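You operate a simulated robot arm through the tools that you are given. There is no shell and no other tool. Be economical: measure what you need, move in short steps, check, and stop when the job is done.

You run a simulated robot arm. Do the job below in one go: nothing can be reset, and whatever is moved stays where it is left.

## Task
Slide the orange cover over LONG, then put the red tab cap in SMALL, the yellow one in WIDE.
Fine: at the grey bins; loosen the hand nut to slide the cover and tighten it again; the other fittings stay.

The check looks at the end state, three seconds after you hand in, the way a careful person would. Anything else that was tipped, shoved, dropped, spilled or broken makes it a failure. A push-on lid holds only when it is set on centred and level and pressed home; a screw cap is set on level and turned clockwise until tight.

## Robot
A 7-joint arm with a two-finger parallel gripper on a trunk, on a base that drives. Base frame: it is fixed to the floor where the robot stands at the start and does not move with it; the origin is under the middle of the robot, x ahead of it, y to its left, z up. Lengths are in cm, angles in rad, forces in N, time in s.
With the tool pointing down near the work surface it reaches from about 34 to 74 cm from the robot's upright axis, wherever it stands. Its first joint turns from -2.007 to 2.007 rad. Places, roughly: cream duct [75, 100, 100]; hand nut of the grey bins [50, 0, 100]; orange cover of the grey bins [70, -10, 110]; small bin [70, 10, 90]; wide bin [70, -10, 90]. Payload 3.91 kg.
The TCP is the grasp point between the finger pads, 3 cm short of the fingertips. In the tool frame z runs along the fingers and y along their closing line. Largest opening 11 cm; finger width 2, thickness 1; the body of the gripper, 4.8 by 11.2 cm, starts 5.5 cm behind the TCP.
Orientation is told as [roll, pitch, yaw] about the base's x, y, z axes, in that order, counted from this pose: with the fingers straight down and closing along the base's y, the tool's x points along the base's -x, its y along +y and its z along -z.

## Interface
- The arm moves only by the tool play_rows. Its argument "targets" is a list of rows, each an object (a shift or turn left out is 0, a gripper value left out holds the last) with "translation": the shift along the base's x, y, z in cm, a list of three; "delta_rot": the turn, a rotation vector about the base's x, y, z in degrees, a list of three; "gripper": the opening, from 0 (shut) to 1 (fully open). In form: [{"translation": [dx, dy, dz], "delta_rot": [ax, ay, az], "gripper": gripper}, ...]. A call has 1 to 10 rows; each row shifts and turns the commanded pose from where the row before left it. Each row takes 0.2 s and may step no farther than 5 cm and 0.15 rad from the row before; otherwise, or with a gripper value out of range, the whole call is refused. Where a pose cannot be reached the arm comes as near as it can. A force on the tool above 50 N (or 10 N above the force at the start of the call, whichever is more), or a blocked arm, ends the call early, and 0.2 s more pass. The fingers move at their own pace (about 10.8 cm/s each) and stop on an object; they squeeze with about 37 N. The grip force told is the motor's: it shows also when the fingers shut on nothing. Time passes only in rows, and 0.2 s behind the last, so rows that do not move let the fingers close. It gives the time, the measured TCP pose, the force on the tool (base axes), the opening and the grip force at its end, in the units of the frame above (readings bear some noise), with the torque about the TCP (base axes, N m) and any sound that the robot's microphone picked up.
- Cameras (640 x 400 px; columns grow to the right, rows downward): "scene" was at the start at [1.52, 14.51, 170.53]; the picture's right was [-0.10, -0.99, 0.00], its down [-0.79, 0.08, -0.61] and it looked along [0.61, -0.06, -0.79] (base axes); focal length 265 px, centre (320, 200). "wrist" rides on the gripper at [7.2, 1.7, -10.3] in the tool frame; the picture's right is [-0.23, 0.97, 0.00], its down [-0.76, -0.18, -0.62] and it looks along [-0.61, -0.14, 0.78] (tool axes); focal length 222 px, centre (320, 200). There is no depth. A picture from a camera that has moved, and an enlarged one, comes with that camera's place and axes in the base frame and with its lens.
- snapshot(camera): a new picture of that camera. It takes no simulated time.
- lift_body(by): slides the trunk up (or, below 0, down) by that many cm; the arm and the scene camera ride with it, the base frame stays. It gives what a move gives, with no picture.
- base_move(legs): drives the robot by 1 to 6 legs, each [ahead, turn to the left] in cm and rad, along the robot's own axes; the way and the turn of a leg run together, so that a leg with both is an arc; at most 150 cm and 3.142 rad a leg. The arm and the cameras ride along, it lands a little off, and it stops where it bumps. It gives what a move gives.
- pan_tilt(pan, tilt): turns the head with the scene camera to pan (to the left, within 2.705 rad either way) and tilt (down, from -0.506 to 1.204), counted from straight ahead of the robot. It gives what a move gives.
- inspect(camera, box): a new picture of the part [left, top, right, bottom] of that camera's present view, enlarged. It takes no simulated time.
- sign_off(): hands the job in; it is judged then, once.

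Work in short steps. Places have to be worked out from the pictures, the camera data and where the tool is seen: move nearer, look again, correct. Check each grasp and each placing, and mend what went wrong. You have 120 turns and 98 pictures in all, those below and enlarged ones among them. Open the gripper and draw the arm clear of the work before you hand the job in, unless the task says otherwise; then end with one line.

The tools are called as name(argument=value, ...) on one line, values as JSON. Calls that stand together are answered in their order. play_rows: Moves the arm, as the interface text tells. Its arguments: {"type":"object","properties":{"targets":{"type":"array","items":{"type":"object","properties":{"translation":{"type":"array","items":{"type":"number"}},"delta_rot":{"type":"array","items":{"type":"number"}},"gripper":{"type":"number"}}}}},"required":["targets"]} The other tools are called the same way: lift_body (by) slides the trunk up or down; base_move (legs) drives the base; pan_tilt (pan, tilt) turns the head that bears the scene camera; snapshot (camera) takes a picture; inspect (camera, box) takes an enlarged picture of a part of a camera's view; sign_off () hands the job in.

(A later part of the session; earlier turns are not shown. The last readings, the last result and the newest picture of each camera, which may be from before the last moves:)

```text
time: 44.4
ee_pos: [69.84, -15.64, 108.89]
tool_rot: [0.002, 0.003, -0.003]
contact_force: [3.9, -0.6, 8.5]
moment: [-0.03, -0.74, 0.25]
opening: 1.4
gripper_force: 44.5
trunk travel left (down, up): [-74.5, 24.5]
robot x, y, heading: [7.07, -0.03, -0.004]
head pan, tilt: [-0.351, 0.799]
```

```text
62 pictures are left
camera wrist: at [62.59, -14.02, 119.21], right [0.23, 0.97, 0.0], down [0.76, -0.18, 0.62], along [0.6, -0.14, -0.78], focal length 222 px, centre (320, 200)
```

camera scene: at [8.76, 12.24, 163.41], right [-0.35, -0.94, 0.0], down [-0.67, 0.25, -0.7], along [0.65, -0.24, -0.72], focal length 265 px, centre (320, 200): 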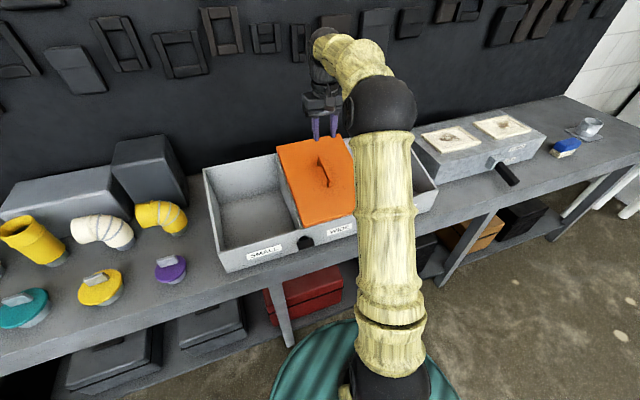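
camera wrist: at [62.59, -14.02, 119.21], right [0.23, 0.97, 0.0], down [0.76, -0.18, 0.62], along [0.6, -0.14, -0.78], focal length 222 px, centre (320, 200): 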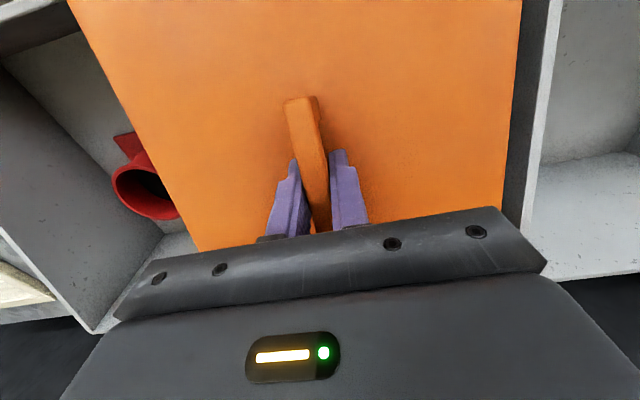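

It slides freely. Continue, watching force.

play_rows(targets=[{"translation": [0, -1.8, 0]}, {"translation": [0, -1.8, 0]}, {"translation": [0, -1.8, 0]}, {"translation": [0, -1.8, 0]}, {"translation": [0, -1.8, 0]}])

snapshot(camera="wrist")

snapshot(camera="scene")

```text
time: 45.6
ee_pos: [70.03, -24.75, 108.89]
tool_rot: [0.001, 0.002, -0.002]
contact_force: [1.4, -1.5, 4.0]
moment: [0.11, 0.99, 0.18]
opening: 1.4
gripper_force: 45.6
trunk travel left (down, up): [-74.5, 24.5]
robot x, y, heading: [7.08, 0.34, -0.005]
head pan, tilt: [-0.351, 0.799]
```

```text
61 pictures are left
camera wrist: at [62.57, -23.1, 119.19], right [0.23, 0.97, 0.0], down [0.76, -0.18, 0.62], along [0.61, -0.14, -0.78], focal length 222 px, centre (320, 200)
```

wrist: 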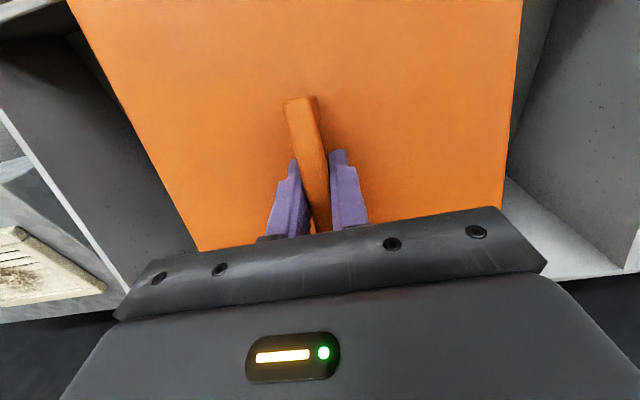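

```text
60 pictures are left
camera scene: at [8.69, 12.36, 163.41], right [-0.35, -0.94, 0.0], down [-0.67, 0.25, -0.7], along [0.65, -0.24, -0.72], focal length 265 px, centre (320, 200)
```

scene: 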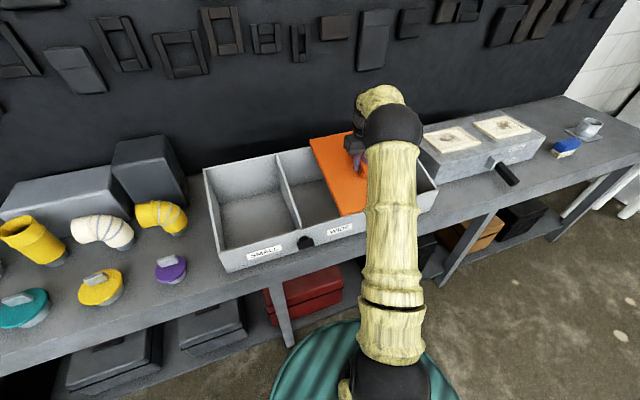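

Going on to the end of LONG, about y −37 for the handle.

play_rows(targets=[{"translation": [0, -1.8, 0]}, {"translation": [0, -1.8, 0]}, {"translation": [0, -1.8, 0]}, {"translation": [0, -1.8, 0]}, {"translation": [0, -1.8, 0]}])

snapshot(camera="wrist")

inspect(camera="scene", box=[190, 80, 450, 280])

```text
time: 46.8
ee_pos: [70.04, -33.69, 108.84]
tool_rot: [0.002, 0.003, -0.001]
contact_force: [-5.5, -1.3, -4.3]
moment: [0.08, 0.11, 0.37]
opening: 1.36
gripper_force: 45.7
trunk travel left (down, up): [-74.5, 24.5]
robot x, y, heading: [6.97, 0.42, -0.007]
head pan, tilt: [-0.351, 0.799]
```

```text
59 pictures are left
camera wrist: at [62.58, -32.2, 119.2], right [0.23, 0.97, 0.0], down [0.76, -0.18, 0.62], along [0.6, -0.14, -0.78], focal length 222 px, centre (320, 200)
```

wrist: 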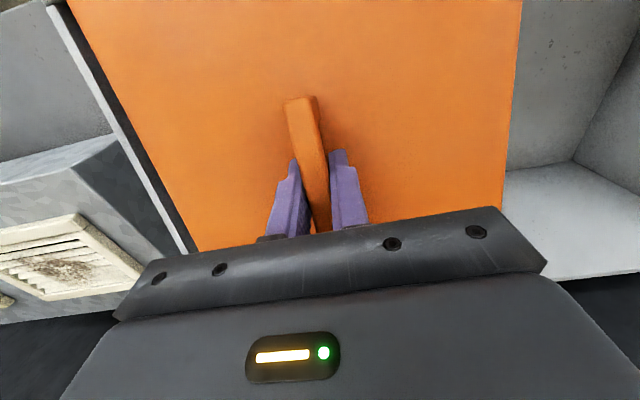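

```text
2.00 times, centred on (320, 180) of scene
camera zoom: at [8.64, 12.32, 163.41], right [-0.35, -0.94, 0.0], down [-0.67, 0.25, -0.7], along [0.65, -0.24, -0.72], focal length 529 px, centre (320, 240)
```

zoom: 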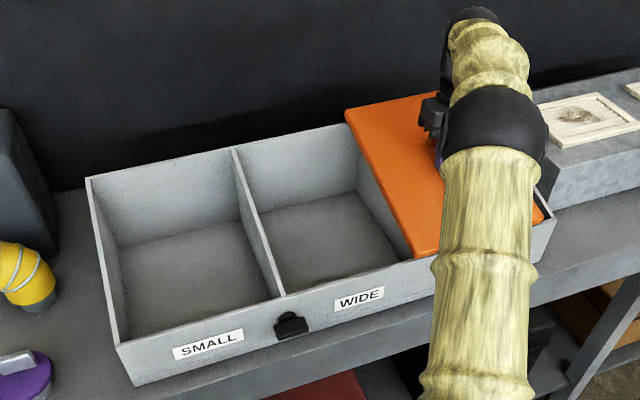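

A narrow gap to the right wall remains. I go on in small steps until it stops.

play_rows(targets=[{"translation": [0, -1, 0]}, {"translation": [0, -0.8, 0]}, {"translation": [0, -0.6, 0]}, {"translation": [0, -0.5, 0]}])

snapshot(camera="wrist")

```text
time: 47.8
ee_pos: [69.82, -36.63, 108.92]
tool_rot: [0.003, 0.004, -0.002]
contact_force: [-9.6, 0.5, -10.2]
moment: [-0.24, -0.58, 0.44]
opening: 1.41
gripper_force: 44.9
trunk travel left (down, up): [-74.5, 24.5]
robot x, y, heading: [6.92, -0.1, -0.004]
head pan, tilt: [-0.351, 0.799]
```

```text
57 pictures are left
camera wrist: at [62.58, -34.98, 119.2], right [0.23, 0.97, 0.0], down [0.76, -0.18, 0.62], along [0.6, -0.14, -0.78], focal length 222 px, centre (320, 200)
```

wrist: 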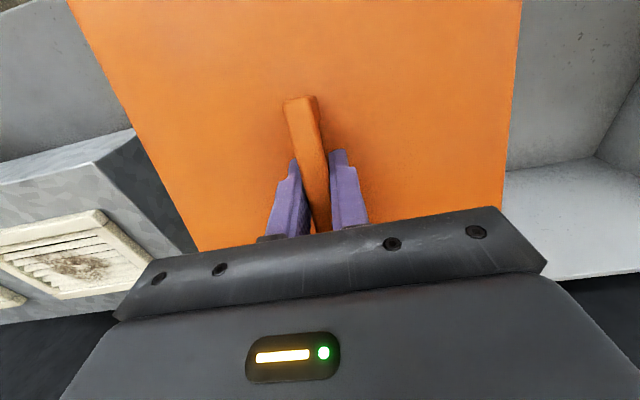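

Now level with the right wall. I release, rise, and look before deciding on the final position.

play_rows(targets=[{"gripper": 0.4}, {"gripper": 0.4}, {"translation": [0, 0, 4]}, {"translation": [0, 0, 4]}, {"translation": [-3, 4, 0]}, {"translation": [-3, 4, 0]}, {"translation": [-3, 4, 0]}, {"translation": [-3, 4, 0]}])

snapshot(camera="wrist")

snapshot(camera="scene")

```text
time: 49.6
ee_pos: [57.25, -20.26, 117.14]
tool_rot: [0.0, 0.001, -0.002]
contact_force: [-0.3, 1.1, 0.7]
moment: [-0.01, 0.01, 0.01]
opening: 4.41
gripper_force: 0.1
out of reach, approached as far as the arm can: row 4
trunk travel left (down, up): [-74.5, 24.5]
robot x, y, heading: [7.26, 0.19, -0.012]
head pan, tilt: [-0.351, 0.799]
```

```text
56 pictures are left
camera wrist: at [50.0, -18.64, 127.49], right [0.23, 0.97, 0.0], down [0.76, -0.18, 0.62], along [0.61, -0.14, -0.78], focal length 222 px, centre (320, 200)
```

wrist: 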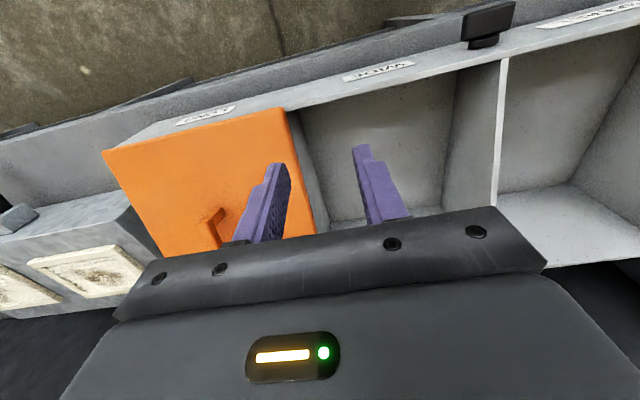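

```text
55 pictures are left
camera scene: at [8.59, 12.5, 163.4], right [-0.35, -0.94, 0.0], down [-0.67, 0.25, -0.7], along [0.65, -0.24, -0.72], focal length 265 px, centre (320, 200)
```

scene: 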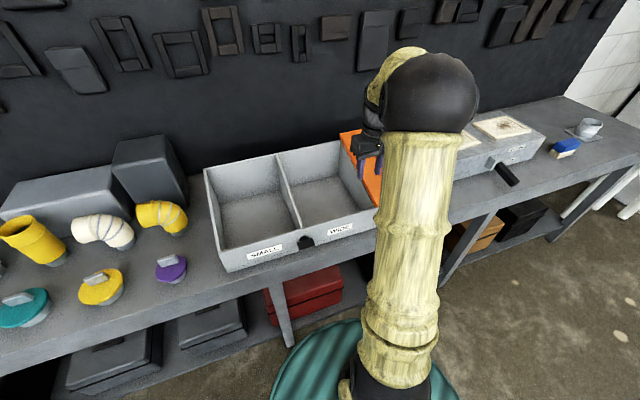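

Cover now sits over LONG with WIDE fully open. Next tighten the nut: back up, look at the cover unobstructed, lower the trunk.

base_move(legs=[[-45, 0]])

play_rows(targets=[{"translation": [0, 4.5, 0]}, {"translation": [0, 4.5, 0]}, {"translation": [0, 4.5, 0]}, {"translation": [0, 4.5, 0]}, {"translation": [2, 4, 0]}])

lift_body(by=-35)

pan_tilt(pan=-0.2, tilt=0.5)

snapshot(camera="scene")

```text
time: 52.4
ee_pos: [12.17, -20.23, 117.26]
tool_rot: [0.001, 0.001, -0.005]
contact_force: [-0.4, -0.3, 0.4]
moment: [0.02, 0.0, 0.0]
opening: 4.39
gripper_force: 0.0
trunk travel left (down, up): [-74.5, 24.5]
robot x, y, heading: [-38.34, 0.1, -0.013]
head pan, tilt: [-0.351, 0.799]
```

```text
time: 53.5
ee_pos: [14.38, 1.82, 116.95]
tool_rot: [0.0, 0.002, -0.007]
contact_force: [0.1, -0.2, -0.1]
moment: [-0.01, 0.02, 0.01]
opening: 4.41
gripper_force: 0.1
trunk travel left (down, up): [-74.5, 24.5]
robot x, y, heading: [-37.87, 0.08, -0.017]
head pan, tilt: [-0.351, 0.799]
```

```text
time: 57.0
ee_pos: [14.43, 1.59, 81.95]
tool_rot: [0.002, 0.001, -0.007]
contact_force: [-0.1, 0.4, 0.0]
moment: [0.0, -0.04, -0.01]
opening: 4.42
gripper_force: 0.0
trunk travel left (down, up): [-39.5, 59.5]
robot x, y, heading: [-38.09, 0.63, -0.01]
head pan, tilt: [-0.351, 0.799]
```

```text
time: 57.8
ee_pos: [14.38, 1.66, 82.08]
tool_rot: [0.002, 0.003, -0.009]
contact_force: [0.0, 0.0, -0.3]
moment: [0.0, 0.03, -0.05]
opening: 4.38
gripper_force: 0.0
trunk travel left (down, up): [-39.5, 59.5]
robot x, y, heading: [-38.02, 0.45, -0.007]
head pan, tilt: [-0.201, 0.499]
```

```text
54 pictures are left
camera scene: at [-34.97, 13.67, 130.99], right [-0.21, -0.98, 0.0], down [-0.47, 0.1, -0.88], along [0.86, -0.18, -0.48], focal length 265 px, centre (320, 200)
```

scene: 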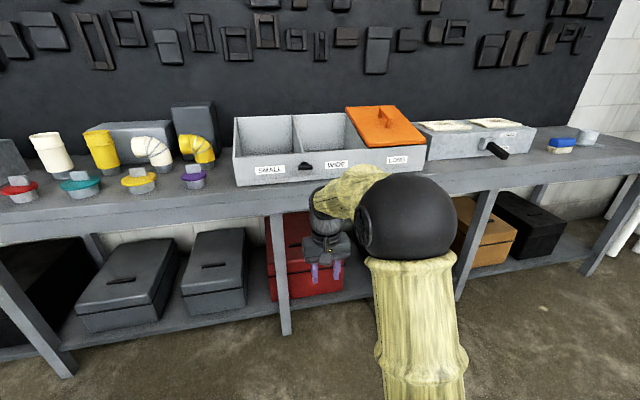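

Zooming on the cover seat and the nut.

inspect(camera="scene", box=[280, 90, 440, 190])

inspect(camera="scene", box=[275, 145, 339, 185])

```text
4.00 times, centred on (360, 140) of scene
camera zoom: at [-34.97, 13.67, 130.99], right [-0.21, -0.98, 0.0], down [-0.47, 0.1, -0.88], along [0.86, -0.18, -0.48], focal length 1058 px, centre (160, 440)
```

zoom: 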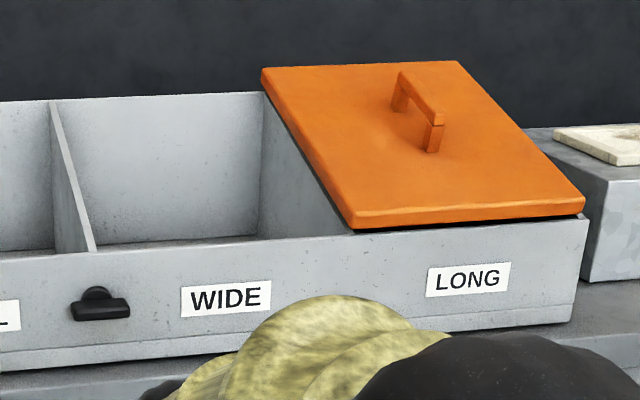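

```text
10.00 times, centred on (307, 165) of scene
camera zoom: at [-34.97, 13.67, 130.99], right [-0.21, -0.98, 0.0], down [-0.47, 0.1, -0.88], along [0.86, -0.18, -0.48], focal length 2646 px, centre (450, 550)
```

zoom: 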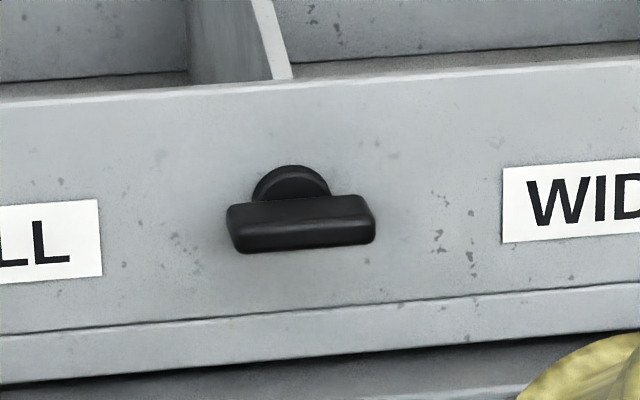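

Cover is seated right at the LONG end wall. Now I pitch the tool up 70° and raise to nut height.

play_rows(targets=[{"translation": [2, 0, 1.5], "delta_rot": [0, -7, 0]}, {"translation": [2, 0, 1.5], "delta_rot": [0, -7, 0]}, {"translation": [2, 0, 1.5], "delta_rot": [0, -7, 0]}, {"translation": [2, 0, 1.5], "delta_rot": [0, -7, 0]}, {"translation": [2, 0, 1.5], "delta_rot": [0, -7, 0]}, {"translation": [2, 0, 1.5], "delta_rot": [0, -7, 0]}, {"translation": [2, 0, 1.5], "delta_rot": [0, -7, 0]}, {"translation": [2, 0, 1.5], "delta_rot": [0, -7, 0]}, {"translation": [2, 0, 1], "delta_rot": [0, -7, 0]}, {"translation": [2, 0, 0], "delta_rot": [0, -7, 0]}])

play_rows(targets=[{"delta_rot": [-8, 0, 0]}, {"delta_rot": [-8, 0, 0]}, {"delta_rot": [-8, 0, 0]}, {"delta_rot": [-8, 0, 0]}, {"delta_rot": [-8, 0, 0]}, {"delta_rot": [-8, 0, 0]}, {"delta_rot": [-8, 0, 0]}, {"delta_rot": [-8, 0, 0]}, {"delta_rot": [-8, 0, 0]}, {"delta_rot": [-8, 0, 0]}])

play_rows(targets=[{"delta_rot": [-8, 0, 0]}, {"translation": [3, 0, 0]}, {"translation": [3, 0, 0]}])

snapshot(camera="wrist")

```text
time: 60.0
ee_pos: [34.21, 1.7, 95.06]
tool_rot: [0.019, -1.222, -0.019]
contact_force: [0.1, -0.1, 0.4]
moment: [0.01, -0.04, -0.03]
opening: 4.38
gripper_force: 0.0
trunk travel left (down, up): [-39.5, 59.5]
robot x, y, heading: [-37.9, 0.02, -0.011]
head pan, tilt: [-0.201, 0.499]
```

```text
time: 62.2
ee_pos: [34.41, 1.6, 95.18]
tool_rot: [-1.509, -0.167, 1.213]
contact_force: [0.4, 0.1, 0.3]
moment: [0.0, 0.03, 0.0]
opening: 4.39
gripper_force: 0.0
trunk travel left (down, up): [-39.5, 59.5]
robot x, y, heading: [-38.11, 0.31, -0.008]
head pan, tilt: [-0.201, 0.499]
```

```text
time: 63.0
ee_pos: [40.49, 1.47, 94.84]
tool_rot: [-1.556, -0.037, 1.219]
contact_force: [0.0, 0.3, -0.2]
moment: [-0.01, -0.01, -0.01]
opening: 4.41
gripper_force: 0.1
trunk travel left (down, up): [-39.5, 59.5]
robot x, y, heading: [-37.84, 0.41, -0.013]
head pan, tilt: [-0.201, 0.499]
```

```text
51 pictures are left
camera wrist: at [28.14, -1.76, 93.05], right [0.08, 0.25, -0.96], down [-0.32, 0.92, 0.22], along [0.94, 0.3, 0.15], focal length 222 px, centre (320, 200)
```

wrist: 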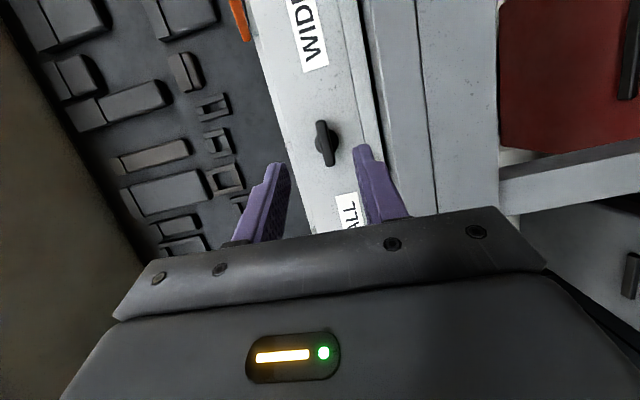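

Bar centre ≈ [55, 0.05, 94.9], well lined up. I advance and grip.

play_rows(targets=[{"translation": [4, -0.1, 0]}, {"translation": [4, 0, 0]}, {"translation": [3, 0, 0]}, {"translation": [1, 0, 0]}, {"gripper": 0}, {"gripper": 0}, {"gripper": 0}])

snapshot(camera="wrist")

```text
time: 64.6
ee_pos: [52.48, 1.51, 95.04]
tool_rot: [-1.556, -0.04, 1.219]
contact_force: [-1.5, 1.0, -4.3]
moment: [0.09, 0.12, -0.34]
opening: 1.2
gripper_force: 44.7
trunk travel left (down, up): [-39.5, 59.5]
robot x, y, heading: [-37.99, 0.2, -0.014]
head pan, tilt: [-0.201, 0.499]
```

```text
50 pictures are left
camera wrist: at [40.1, -1.72, 93.19], right [0.08, 0.25, -0.96], down [-0.32, 0.92, 0.22], along [0.94, 0.29, 0.15], focal length 222 px, centre (320, 200)
```

wrist: 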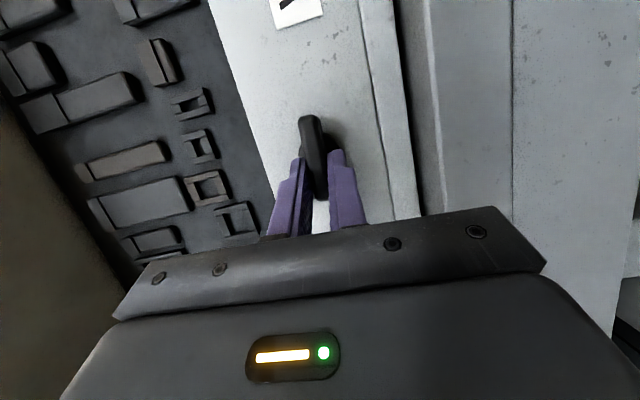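

Gripped (1.2 cm). I turn it clockwise (about +x) back, 80° first.

play_rows(targets=[{"translation": [0, -0.02, 0.19], "delta_rot": [8, 0, 0]}, {"translation": [0, -0.05, 0.19], "delta_rot": [8, 0, 0]}, {"translation": [0, -0.07, 0.18], "delta_rot": [8, 0, 0]}, {"translation": [0, -0.1, 0.17], "delta_rot": [8, 0, 0]}, {"translation": [0, -0.12, 0.15], "delta_rot": [8, 0, 0]}, {"translation": [0, -0.14, 0.13], "delta_rot": [8, 0, 0]}, {"translation": [0, -0.16, 0.11], "delta_rot": [8, 0, 0]}, {"translation": [0, -0.17, 0.09], "delta_rot": [8, 0, 0]}, {"translation": [0, -0.18, 0.07], "delta_rot": [8, 0, 0]}, {"translation": [0, -0.19, 0.04], "delta_rot": [8, 0, 0]}])

snapshot(camera="wrist")

```text
time: 66.8
ee_pos: [52.55, 0.33, 96.53]
tool_rot: [-0.371, -1.201, 0.346]
contact_force: [16.3, -5.1, 10.7]
moment: [-0.09, -0.22, 0.59]
opening: 1.2
gripper_force: 45.1
trunk travel left (down, up): [-39.5, 59.5]
robot x, y, heading: [-38.21, 0.46, -0.014]
head pan, tilt: [-0.201, 0.499]
```

```text
49 pictures are left
camera wrist: at [40.1, 1.43, 92.97], right [0.08, 0.99, 0.08], down [-0.33, -0.05, 0.94], along [0.94, -0.1, 0.32], focal length 222 px, centre (320, 200)
```

wrist: 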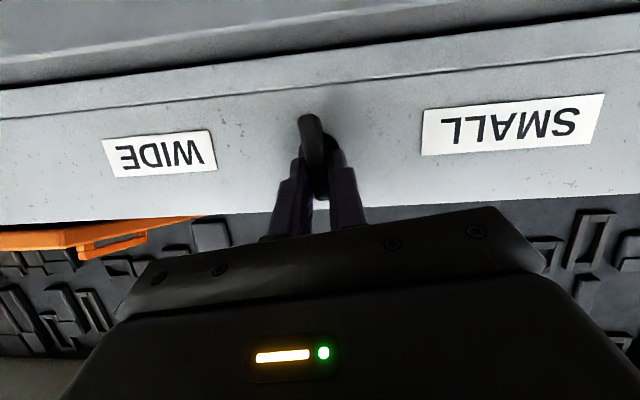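

8° short of vertical, moment still low. I continue past vertical to feel for the stop.

play_rows(targets=[{"translation": [0.1, -0.19, 0.02], "delta_rot": [7, 0, 0]}, {"translation": [0.05, -0.1, 0], "delta_rot": [4, 0, 0]}, {"translation": [0.05, -0.1, 0], "delta_rot": [4, 0, 0]}])

```text
time: 67.6
ee_pos: [52.37, 0.04, 96.44]
tool_rot: [0.361, -1.197, -0.337]
contact_force: [-3.9, -1.2, 7.8]
moment: [-1.51, -0.28, -0.81]
opening: 1.45
gripper_force: 45.2
trunk travel left (down, up): [-39.5, 59.5]
robot x, y, heading: [-38.03, -0.08, -0.012]
head pan, tilt: [-0.201, 0.499]
```

Resistance −1.5 N·m: it is tight at vertical. I open, back out and check.

play_rows(targets=[{"gripper": 0.5}, {"gripper": 0.5}, {"translation": [-3, 0, 0]}, {"translation": [-4, 0, 0]}, {"translation": [-4, 0, 0]}])

inspect(camera="wrist", box=[240, 60, 400, 160])

```text
time: 68.8
ee_pos: [41.49, 0.09, 96.5]
tool_rot: [0.358, -1.199, -0.34]
contact_force: [0.5, 0.4, -0.5]
moment: [0.01, 0.0, 0.02]
opening: 5.51
gripper_force: 0.1
trunk travel left (down, up): [-39.5, 59.5]
robot x, y, heading: [-38.0, 0.06, -0.013]
head pan, tilt: [-0.201, 0.499]
```

```text
4.00 times, centred on (320, 110) of wrist
camera zoom: at [29.16, 2.0, 93.51], right [0.08, 0.94, 0.34], down [-0.33, -0.29, 0.9], along [0.94, -0.18, 0.28], focal length 888 px, centre (320, 560)
```

zoom: 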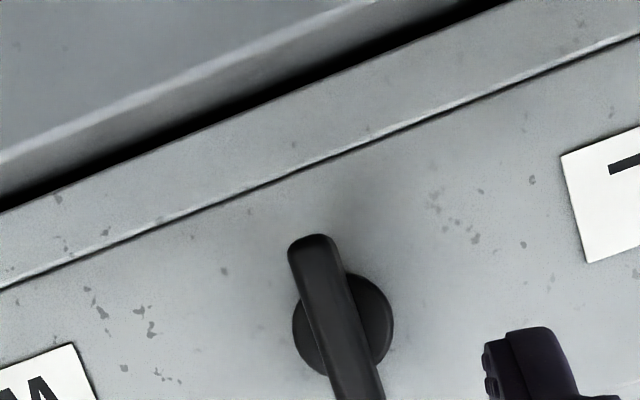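

Nut is tight and upright. Caps lie about: red [64.7, 96.5], yellow [64.4, 60]. I raise the trunk, turn the tool down again while pulling it in.

lift_body(by=35)

play_rows(targets=[{"translation": [-4, 0, 0], "delta_rot": [-7, 0, 0]}, {"translation": [-4, 0, 0], "delta_rot": [0, 8, 0]}, {"translation": [-4, 0, 0], "delta_rot": [0, 8, 0]}, {"translation": [-4, 0, 0], "delta_rot": [0, 8, 0]}, {"translation": [-3, 0, 0], "delta_rot": [0, 8, 0]}, {"delta_rot": [0, 8, 0]}, {"delta_rot": [0, 8, 0]}, {"delta_rot": [0, 8, 0]}, {"delta_rot": [0, 8, 0]}, {"delta_rot": [0, 6, 0]}])

```text
time: 72.2
ee_pos: [41.5, -0.08, 131.43]
tool_rot: [0.36, -1.196, -0.338]
contact_force: [-0.2, -0.1, 0.5]
moment: [0.04, 0.0, -0.03]
opening: 5.5
gripper_force: 0.1
trunk travel left (down, up): [-74.5, 24.5]
robot x, y, heading: [-37.6, 0.22, -0.011]
head pan, tilt: [-0.201, 0.499]
```

```text
time: 74.4
ee_pos: [22.47, 0.05, 131.55]
tool_rot: [0.0, 0.003, -0.007]
contact_force: [-0.4, 0.2, -0.1]
moment: [-0.01, 0.01, -0.03]
opening: 5.49
gripper_force: 0.0
trunk travel left (down, up): [-74.5, 24.5]
robot x, y, heading: [-38.15, 0.43, -0.01]
head pan, tilt: [-0.201, 0.499]
```

I drive round to y≈80 facing the bench, at x≈5.

base_move(legs=[[0, 1.581], [80, 0], [0, -1.571], [42, 0]])

pan_tilt(pan=0.15, tilt=0.85)

snapshot(camera="scene")

snapshot(camera="wrist")

```text
time: 86.4
ee_pos: [20.52, 83.26, 131.65]
tool_rot: [0.002, 0.002, 0.047]
contact_force: [-0.3, 0.4, -0.1]
moment: [-0.03, 0.02, -0.01]
opening: 5.49
gripper_force: 0.1
trunk travel left (down, up): [-74.5, 24.5]
robot x, y, heading: [-39.64, 80.37, 0.047]
head pan, tilt: [-0.201, 0.499]
stopped in leg 3: the robot was blocked; the commanded pose is now the measured one
```

```text
time: 87.2
ee_pos: [20.47, 83.2, 131.56]
tool_rot: [0.001, 0.001, 0.046]
contact_force: [-0.8, -0.6, 0.9]
moment: [0.01, 0.0, -0.01]
opening: 5.53
gripper_force: 0.0
trunk travel left (down, up): [-74.5, 24.5]
robot x, y, heading: [-39.95, 80.33, 0.041]
head pan, tilt: [0.15, 0.85]
```

```text
47 pictures are left
camera scene: at [-38.87, 96.8, 163.01], right [0.19, -0.98, 0.0], down [-0.74, -0.14, -0.66], along [0.65, 0.13, -0.75], focal length 265 px, centre (320, 200)
```

scene: 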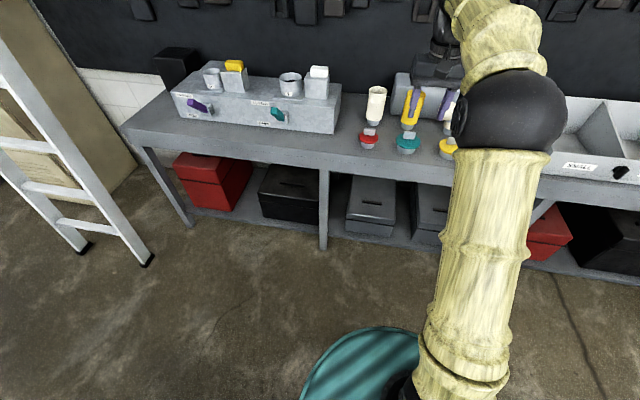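

```text
46 pictures are left
camera wrist: at [13.13, 84.47, 141.89], right [0.18, 0.98, 0.0], down [0.77, -0.14, 0.62], along [0.61, -0.11, -0.78], focal length 222 px, centre (320, 200)
```

wrist: 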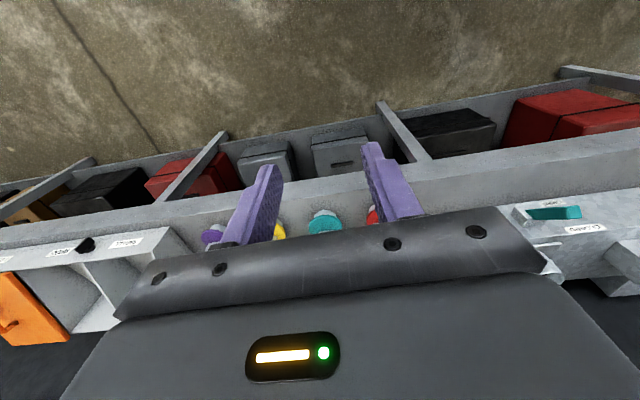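

Blocked just at the end of the turn (2.6° left over); nothing seems touched in view. I try the drive ahead.

base_move(legs=[[20, -0.02], [23, -0.02]])

snapshot(camera="scene")

```text
time: 90.2
ee_pos: [63.92, 81.45, 131.68]
tool_rot: [0.001, 0.003, 0.001]
contact_force: [0.2, 0.0, -0.1]
moment: [0.03, -0.01, 0.05]
opening: 5.5
gripper_force: 0.2
trunk travel left (down, up): [-74.5, 24.5]
robot x, y, heading: [3.25, 80.93, -0.002]
head pan, tilt: [0.15, 0.85]
```

```text
45 pictures are left
camera scene: at [5.18, 97.59, 163.01], right [0.15, -0.99, 0.0], down [-0.74, -0.11, -0.66], along [0.65, 0.1, -0.75], focal length 265 px, centre (320, 200)
```

scene: 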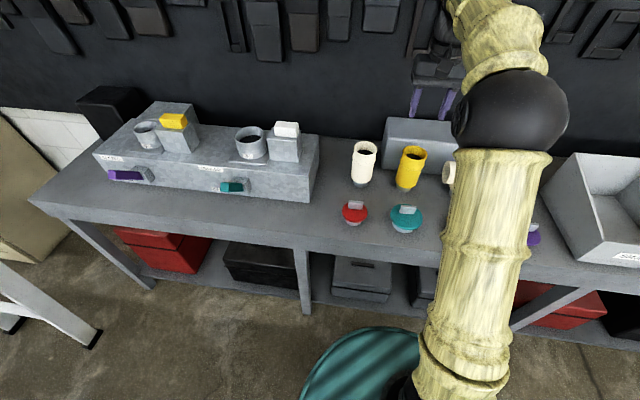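

All clear. Red cap ≈ [64.8, 94.4]. I move over it and look with the wrist camera.

play_rows(targets=[{"translation": [0, 4, -2]}, {"translation": [0, 4, -2]}, {"translation": [0, 4, -2]}, {"translation": [0, 0.8, -4], "gripper": 0.7}, {"translation": [0, 0, -4]}])

snapshot(camera="wrist")

inspect(camera="scene", box=[300, 140, 460, 260])

```text
time: 91.4
ee_pos: [63.97, 94.24, 117.69]
tool_rot: [0.001, 0.002, 0.001]
contact_force: [0.5, 0.0, 0.2]
moment: [-0.03, 0.03, 0.01]
opening: 7.72
gripper_force: 0.0
trunk travel left (down, up): [-74.5, 24.5]
robot x, y, heading: [3.43, 81.29, 0.004]
head pan, tilt: [0.15, 0.85]
```

```text
44 pictures are left
camera wrist: at [56.67, 95.85, 127.89], right [0.23, 0.97, 0.0], down [0.76, -0.18, 0.62], along [0.61, -0.14, -0.78], focal length 222 px, centre (320, 200)
```

wrist: 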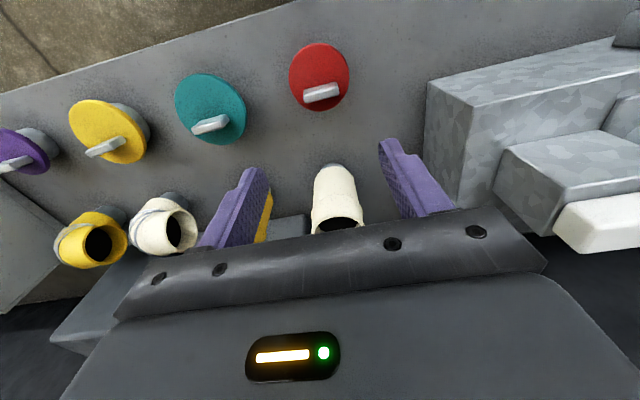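

```text
3.33 times, centred on (380, 200) of scene
camera zoom: at [5.25, 97.64, 163.0], right [0.15, -0.99, 0.0], down [-0.74, -0.11, -0.66], along [0.65, 0.1, -0.75], focal length 882 px, centre (120, 200)
```

zoom: 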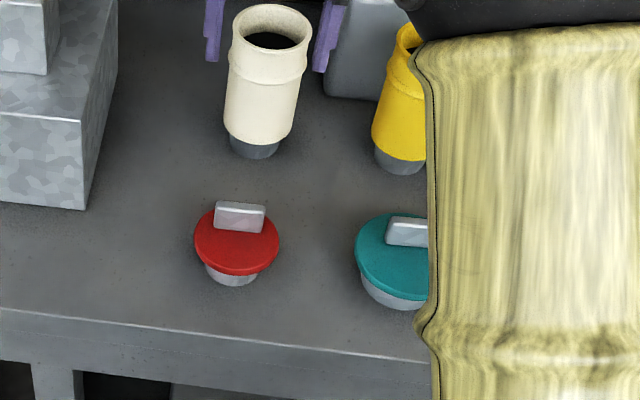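

Tab of the red cap ≈ [63.9, 94.5], top z≈95.8, long axis ~9° off y. I will grip it by its ends (closing along y), so turn 9° and descend to z≈101 to check.

play_rows(targets=[{"translation": [0, 0.25, -4], "delta_rot": [0, 0, 8]}, {"translation": [0, 0, -4]}, {"translation": [0, 0, -4]}, {"translation": [0, 0, -3.5]}])

snapshot(camera="wrist")

inspect(camera="scene", box=[300, 140, 460, 260])

```text
time: 92.4
ee_pos: [64.05, 94.44, 102.2]
tool_rot: [0.0, 0.003, 0.142]
contact_force: [-0.5, -0.5, 0.0]
moment: [-0.02, -0.02, 0.0]
opening: 7.71
gripper_force: 0.0
trunk travel left (down, up): [-74.5, 24.5]
robot x, y, heading: [3.16, 80.87, 0.005]
head pan, tilt: [0.15, 0.85]
```

```text
42 pictures are left
camera wrist: at [56.58, 94.96, 112.49], right [0.09, 1.0, 0.0], down [0.78, -0.07, 0.62], along [0.62, -0.05, -0.78], focal length 222 px, centre (320, 200)
```

wrist: 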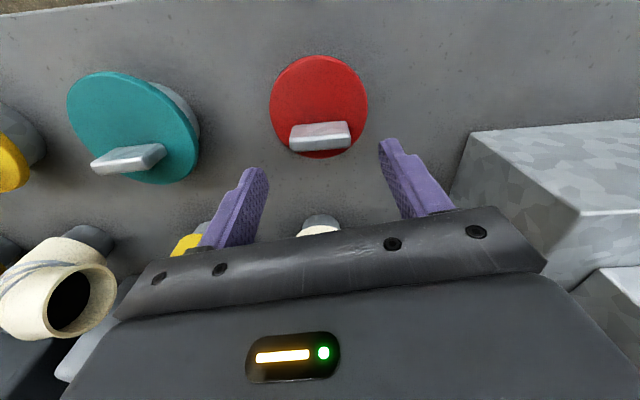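

```text
3.33 times, centred on (380, 200) of scene
camera zoom: at [5.27, 97.63, 163.0], right [0.15, -0.99, 0.0], down [-0.74, -0.11, -0.66], along [0.65, 0.1, -0.75], focal length 882 px, centre (120, 200)
```

zoom: 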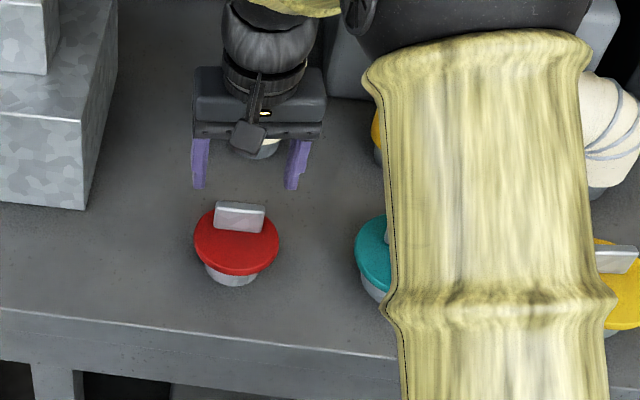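

Alignment is good (tab top z≈96 at [64, 94.4]). I descend so tips are at z≈94 and close.

play_rows(targets=[{"translation": [0, 0, -3]}, {"translation": [0, 0, -2.2]}, {"gripper": 0}, {"gripper": 0}, {"gripper": 0}])

snapshot(camera="wrist")

```text
time: 93.6
ee_pos: [63.88, 94.39, 97.02]
tool_rot: [0.0, 0.003, 0.142]
contact_force: [-0.9, 0.4, -0.3]
moment: [0.02, 0.0, -0.04]
opening: 4.97
gripper_force: 36.6
trunk travel left (down, up): [-74.5, 24.5]
robot x, y, heading: [3.54, 81.26, 0.001]
head pan, tilt: [0.15, 0.85]
```

```text
40 pictures are left
camera wrist: at [56.47, 94.96, 107.21], right [0.09, 1.0, 0.0], down [0.78, -0.07, 0.62], along [0.62, -0.05, -0.78], focal length 222 px, centre (320, 200)
```

wrist: 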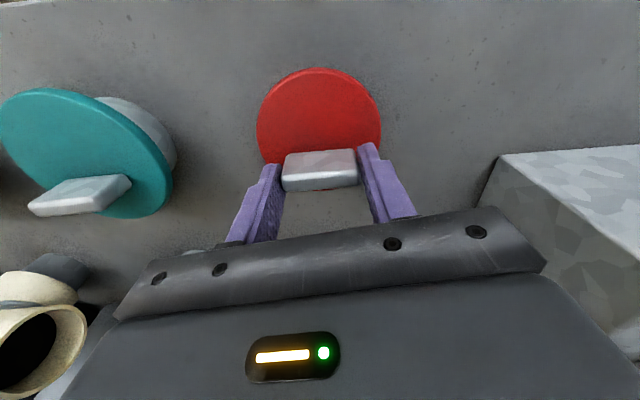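

Tab held (4.97 cm). I lift and check.

play_rows(targets=[{"translation": [0, 0, 2]}, {"translation": [0, 0, 4]}, {"translation": [0, 0, 4]}, {"translation": [0, 0, 4]}, {"translation": [0, 0, 4]}, {"translation": [0, 0, 4]}, {"translation": [0, 0, 4]}, {"translation": [-4, -2, 2]}])

snapshot(camera="wrist")

```text
time: 95.4
ee_pos: [59.96, 92.46, 125.0]
tool_rot: [0.001, 0.0, 0.142]
contact_force: [-1.3, -0.7, -1.0]
moment: [0.01, -0.03, -0.05]
opening: 4.99
gripper_force: 37.2
trunk travel left (down, up): [-74.5, 24.5]
robot x, y, heading: [2.94, 81.59, -0.0]
head pan, tilt: [0.15, 0.85]
```

```text
39 pictures are left
camera wrist: at [52.43, 92.94, 135.12], right [0.09, 1.0, 0.0], down [0.78, -0.07, 0.62], along [0.62, -0.05, -0.78], focal length 222 px, centre (320, 200)
```

wrist: 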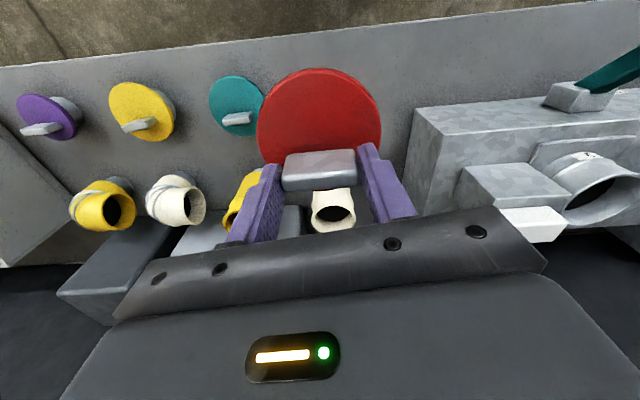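

Held firmly. I back away and go round to y≈28.

base_move(legs=[[-30, 0], [0, -1.571], [53, 0], [0, 1.571]])

```text
time: 107.7
ee_pos: [31.7, 41.9, 124.71]
tool_rot: [0.002, 0.001, 0.175]
contact_force: [-0.2, 0.5, -0.8]
moment: [-0.02, 0.0, 0.0]
opening: 4.95
gripper_force: 37.1
trunk travel left (down, up): [-74.5, 24.5]
robot x, y, heading: [-24.81, 28.71, 0.038]
head pan, tilt: [0.15, 0.85]
```

Forward to the bench with a small heading fix.

base_move(legs=[[30, -0.038]])

play_rows(targets=[{"translation": [1, -4.5, 0]}, {"translation": [1, -4.5, 0]}, {"translation": [1, -4.5, 0]}, {"translation": [1, -4.5, 0]}, {"translation": [1, -4.5, 0]}, {"translation": [1, -4.5, 0]}])

pan_tilt(pan=-0.3, tilt=0.8)

snapshot(camera="scene")

snapshot(camera="wrist")

```text
time: 109.7
ee_pos: [62.36, 40.32, 124.68]
tool_rot: [0.002, 0.002, 0.14]
contact_force: [-0.2, -0.8, -1.6]
moment: [0.01, 0.01, -0.04]
opening: 5.0
gripper_force: 37.1
trunk travel left (down, up): [-74.5, 24.5]
robot x, y, heading: [5.37, 29.09, 0.001]
head pan, tilt: [0.15, 0.85]
```

```text
time: 111.1
ee_pos: [68.53, 13.19, 124.56]
tool_rot: [0.002, 0.001, 0.141]
contact_force: [0.2, -0.3, -1.1]
moment: [0.0, 0.03, 0.01]
opening: 4.97
gripper_force: 37.3
trunk travel left (down, up): [-74.5, 24.5]
robot x, y, heading: [5.23, 29.03, -0.007]
head pan, tilt: [0.15, 0.85]
```

```text
time: 112.0
ee_pos: [68.31, 13.38, 124.6]
tool_rot: [0.001, 0.002, 0.139]
contact_force: [0.2, -0.1, -0.9]
moment: [0.01, -0.04, 0.0]
opening: 4.98
gripper_force: 36.7
trunk travel left (down, up): [-74.5, 24.5]
robot x, y, heading: [5.92, 29.04, -0.001]
head pan, tilt: [-0.3, 0.799]
```

```text
38 pictures are left
camera scene: at [7.33, 41.95, 163.4], right [-0.29, -0.96, 0.0], down [-0.69, 0.21, -0.7], along [0.67, -0.21, -0.72], focal length 265 px, centre (320, 200)
```

scene: 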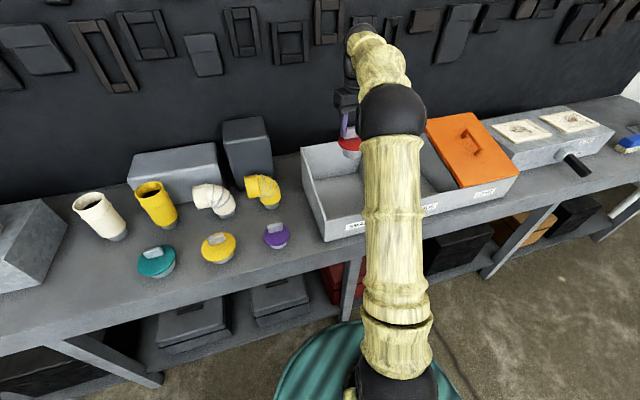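

```text
37 pictures are left
camera wrist: at [60.91, 13.91, 134.94], right [0.09, 1.0, 0.0], down [0.78, -0.07, 0.62], along [0.62, -0.06, -0.78], focal length 222 px, centre (320, 200)
```

wrist: 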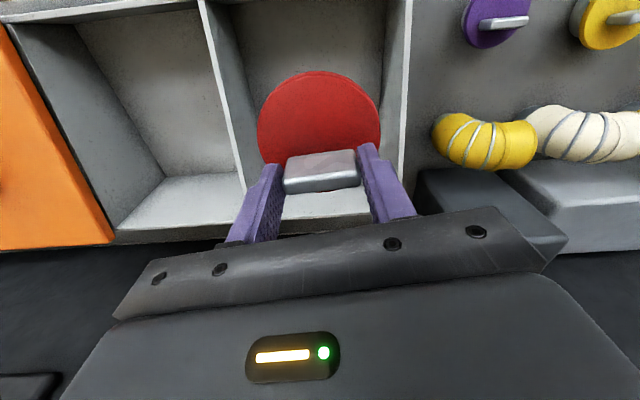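

Cap is centred over SMALL (y 0.3–24.5). I lower it into the bin.

play_rows(targets=[{"translation": [0.5, -0.5, -4.5]}, {"translation": [0.5, -0.3, -4.5]}, {"translation": [0, 0, -4.5]}, {"translation": [0, 0, -4.5]}, {"translation": [0, 0, -4]}])

play_rows(targets=[{"translation": [0, 0, -1]}, {"translation": [0, 0, -1]}, {"translation": [0, 0, -1]}, {"translation": [0, 0, -0.5]}, {"translation": [0, 0, -0.5]}])

snapshot(camera="wrist")

```text
time: 113.2
ee_pos: [69.44, 12.55, 102.82]
tool_rot: [0.001, 0.002, 0.14]
contact_force: [0.2, -0.1, -1.1]
moment: [-0.01, -0.03, -0.01]
opening: 4.95
gripper_force: 37.2
trunk travel left (down, up): [-74.5, 24.5]
robot x, y, heading: [5.28, 29.24, -0.001]
head pan, tilt: [-0.3, 0.799]
```

```text
time: 114.4
ee_pos: [69.33, 12.56, 99.15]
tool_rot: [-0.004, -0.007, 0.138]
contact_force: [2.7, 1.0, 28.8]
moment: [0.08, -0.26, -0.31]
opening: 4.97
gripper_force: 36.9
trunk travel left (down, up): [-74.5, 24.5]
robot x, y, heading: [5.32, 28.99, 0.001]
head pan, tilt: [-0.3, 0.799]
```

```text
36 pictures are left
camera wrist: at [61.72, 13.15, 109.41], right [0.09, 1.0, 0.0], down [0.77, -0.07, 0.63], along [0.63, -0.06, -0.78], focal length 222 px, centre (320, 200)
```

wrist: 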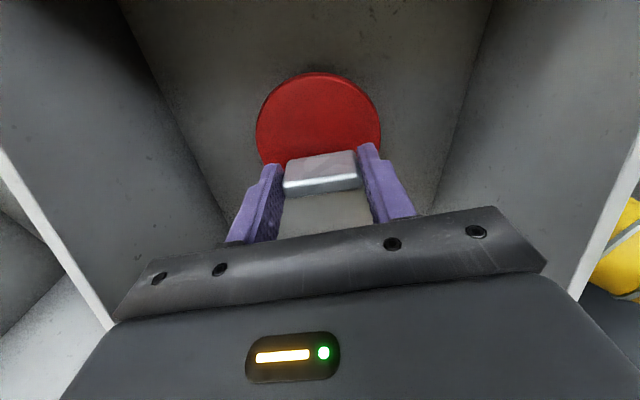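

It rests on the floor (29 N). I ease off, open, and rise.

play_rows(targets=[{"translation": [0, 0, 0.4]}, {"gripper": 0.62}, {"gripper": 0.62}, {"translation": [0, 0, 3]}, {"translation": [0, 0, 4.5]}, {"translation": [0, 0, 4.5]}, {"translation": [0, 0, 4.5]}, {"translation": [0, 0, 4.5]}, {"translation": [0, 0, 4]}])

snapshot(camera="wrist")

inspect(camera="scene", box=[120, 170, 320, 295])

```text
time: 116.4
ee_pos: [69.32, 12.51, 124.25]
tool_rot: [0.0, 0.0, 0.139]
contact_force: [-0.1, -0.4, -0.6]
moment: [0.01, 0.03, 0.0]
opening: 6.81
gripper_force: 0.0
trunk travel left (down, up): [-74.5, 24.5]
robot x, y, heading: [5.42, 29.17, -0.002]
head pan, tilt: [-0.3, 0.799]
```

```text
35 pictures are left
camera wrist: at [61.78, 13.11, 134.54], right [0.09, 1.0, 0.0], down [0.78, -0.07, 0.62], along [0.62, -0.05, -0.78], focal length 222 px, centre (320, 200)
```

wrist: 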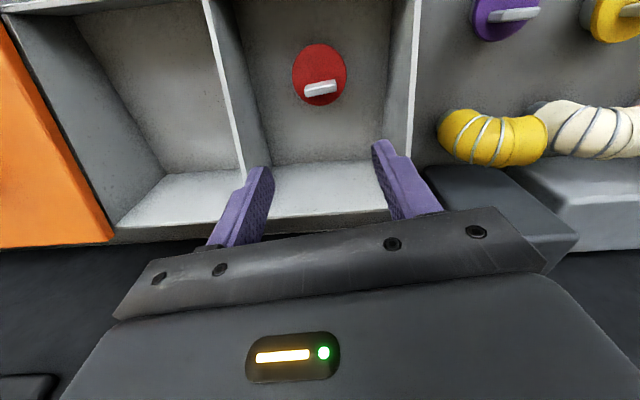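

```text
3.20 times, centred on (220, 232) of scene
camera zoom: at [7.3, 41.94, 163.4], right [-0.3, -0.96, 0.0], down [-0.69, 0.21, -0.7], along [0.67, -0.21, -0.72], focal length 847 px, centre (640, 96)
```

zoom: 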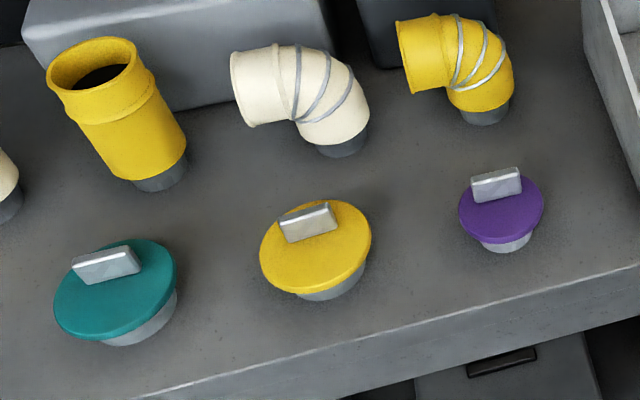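

Red stands in SMALL. Yellow tab ≈ [64.2, 58.2]; I move over it.

play_rows(targets=[{"translation": [-0.55, 4.55, 0]}, {"translation": [-0.55, 4.55, 0]}, {"translation": [-0.55, 4.55, 0]}, {"translation": [-0.55, 4.55, 0]}, {"translation": [-0.55, 4.55, 0]}, {"translation": [-0.55, 4.55, 0]}, {"translation": [-0.55, 4.55, 0]}, {"translation": [-0.55, 4.55, 0]}, {"translation": [-0.55, 4.55, 0]}, {"translation": [-0.3, 4.55, 0]}])

play_rows(targets=[{"translation": [0, 0, -4]}, {"translation": [0, 0, -4]}])

snapshot(camera="wrist")

```text
time: 118.6
ee_pos: [63.87, 58.23, 124.03]
tool_rot: [0.001, 0.004, 0.139]
contact_force: [0.2, -0.4, 0.0]
moment: [-0.04, 0.03, -0.02]
opening: 6.81
gripper_force: 0.2
trunk travel left (down, up): [-74.5, 24.5]
robot x, y, heading: [5.55, 29.39, -0.005]
head pan, tilt: [-0.3, 0.799]
```

```text
time: 119.2
ee_pos: [64.12, 57.87, 115.94]
tool_rot: [0.001, 0.002, 0.14]
contact_force: [-0.5, -0.4, 0.6]
moment: [0.01, 0.0, 0.0]
opening: 6.8
gripper_force: 0.0
trunk travel left (down, up): [-74.5, 24.5]
robot x, y, heading: [5.42, 28.97, 0.0]
head pan, tilt: [-0.3, 0.799]
```

```text
33 pictures are left
camera wrist: at [56.54, 58.51, 126.19], right [0.09, 1.0, 0.0], down [0.78, -0.07, 0.62], along [0.62, -0.06, -0.78], focal length 222 px, centre (320, 200)
```

wrist: 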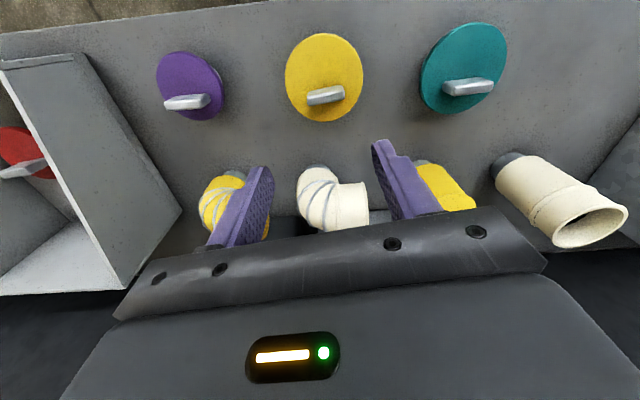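

Tab ≈ [63.8, 58.5], orientation matches the tool. Descend to z≈102 and check.

play_rows(targets=[{"translation": [-0.2, 0.5, -4], "gripper": 0.72}, {"translation": [0, 0, -4]}, {"translation": [0, 0, -4]}, {"translation": [0, 0, -1.9]}])

snapshot(camera="wrist")

inspect(camera="scene", box=[120, 170, 320, 295])

```text
time: 120.2
ee_pos: [63.8, 58.65, 102.05]
tool_rot: [0.002, 0.003, 0.141]
contact_force: [0.5, -0.4, 1.1]
moment: [0.01, -0.02, 0.02]
opening: 7.91
gripper_force: 0.0
trunk travel left (down, up): [-74.5, 24.5]
robot x, y, heading: [5.63, 28.79, -0.001]
head pan, tilt: [-0.3, 0.799]
```

```text
32 pictures are left
camera wrist: at [56.27, 59.09, 112.23], right [0.09, 1.0, 0.0], down [0.78, -0.07, 0.62], along [0.62, -0.06, -0.78], focal length 222 px, centre (320, 200)
```

wrist: 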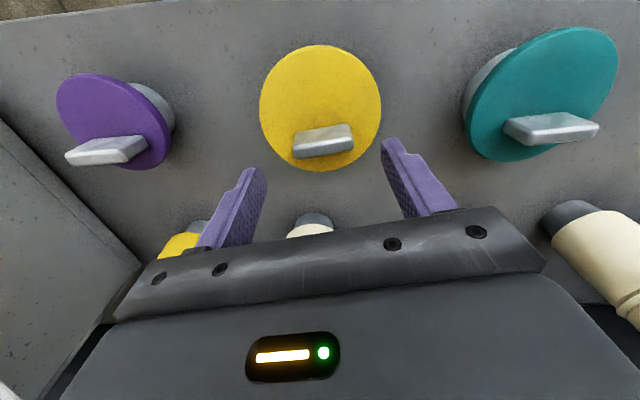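

```text
3.20 times, centred on (220, 232) of scene
camera zoom: at [7.33, 41.95, 163.41], right [-0.3, -0.96, 0.0], down [-0.69, 0.21, -0.7], along [0.67, -0.21, -0.72], focal length 847 px, centre (640, 96)
```

zoom: 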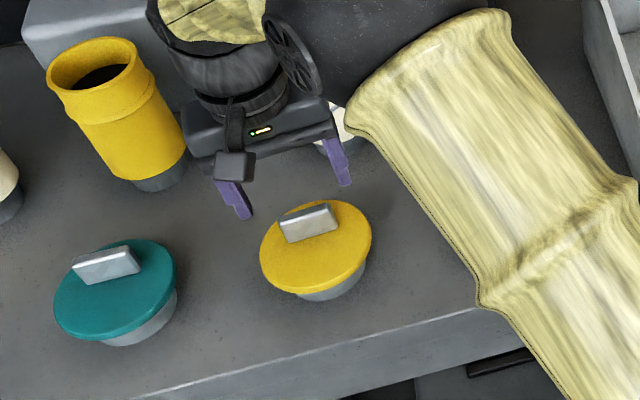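

Same picture as with the red cap; descend and close.

play_rows(targets=[{"translation": [0.1, 0.1, -3]}, {"translation": [0, 0, -2]}, {"gripper": 0}, {"gripper": 0}, {"gripper": 0}])

snapshot(camera="wrist")

```text
time: 121.4
ee_pos: [63.88, 58.51, 97.01]
tool_rot: [0.0, 0.002, 0.139]
contact_force: [0.1, -0.5, -0.1]
moment: [0.02, -0.01, 0.01]
opening: 4.95
gripper_force: 36.9
trunk travel left (down, up): [-74.5, 24.5]
robot x, y, heading: [5.61, 28.92, -0.004]
head pan, tilt: [-0.3, 0.799]
```

```text
30 pictures are left
camera wrist: at [56.44, 59.07, 107.35], right [0.09, 1.0, 0.0], down [0.78, -0.07, 0.62], along [0.62, -0.06, -0.78], focal length 222 px, centre (320, 200)
```

wrist: 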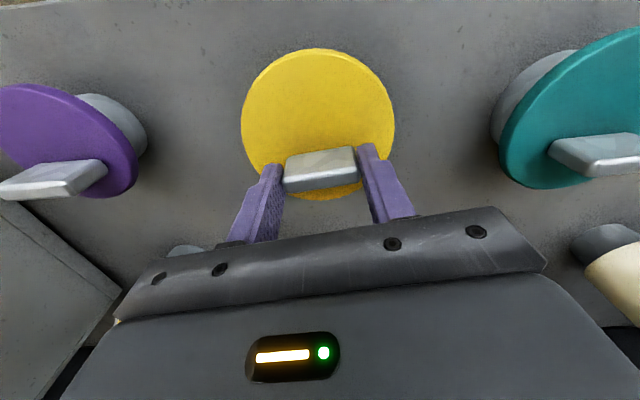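

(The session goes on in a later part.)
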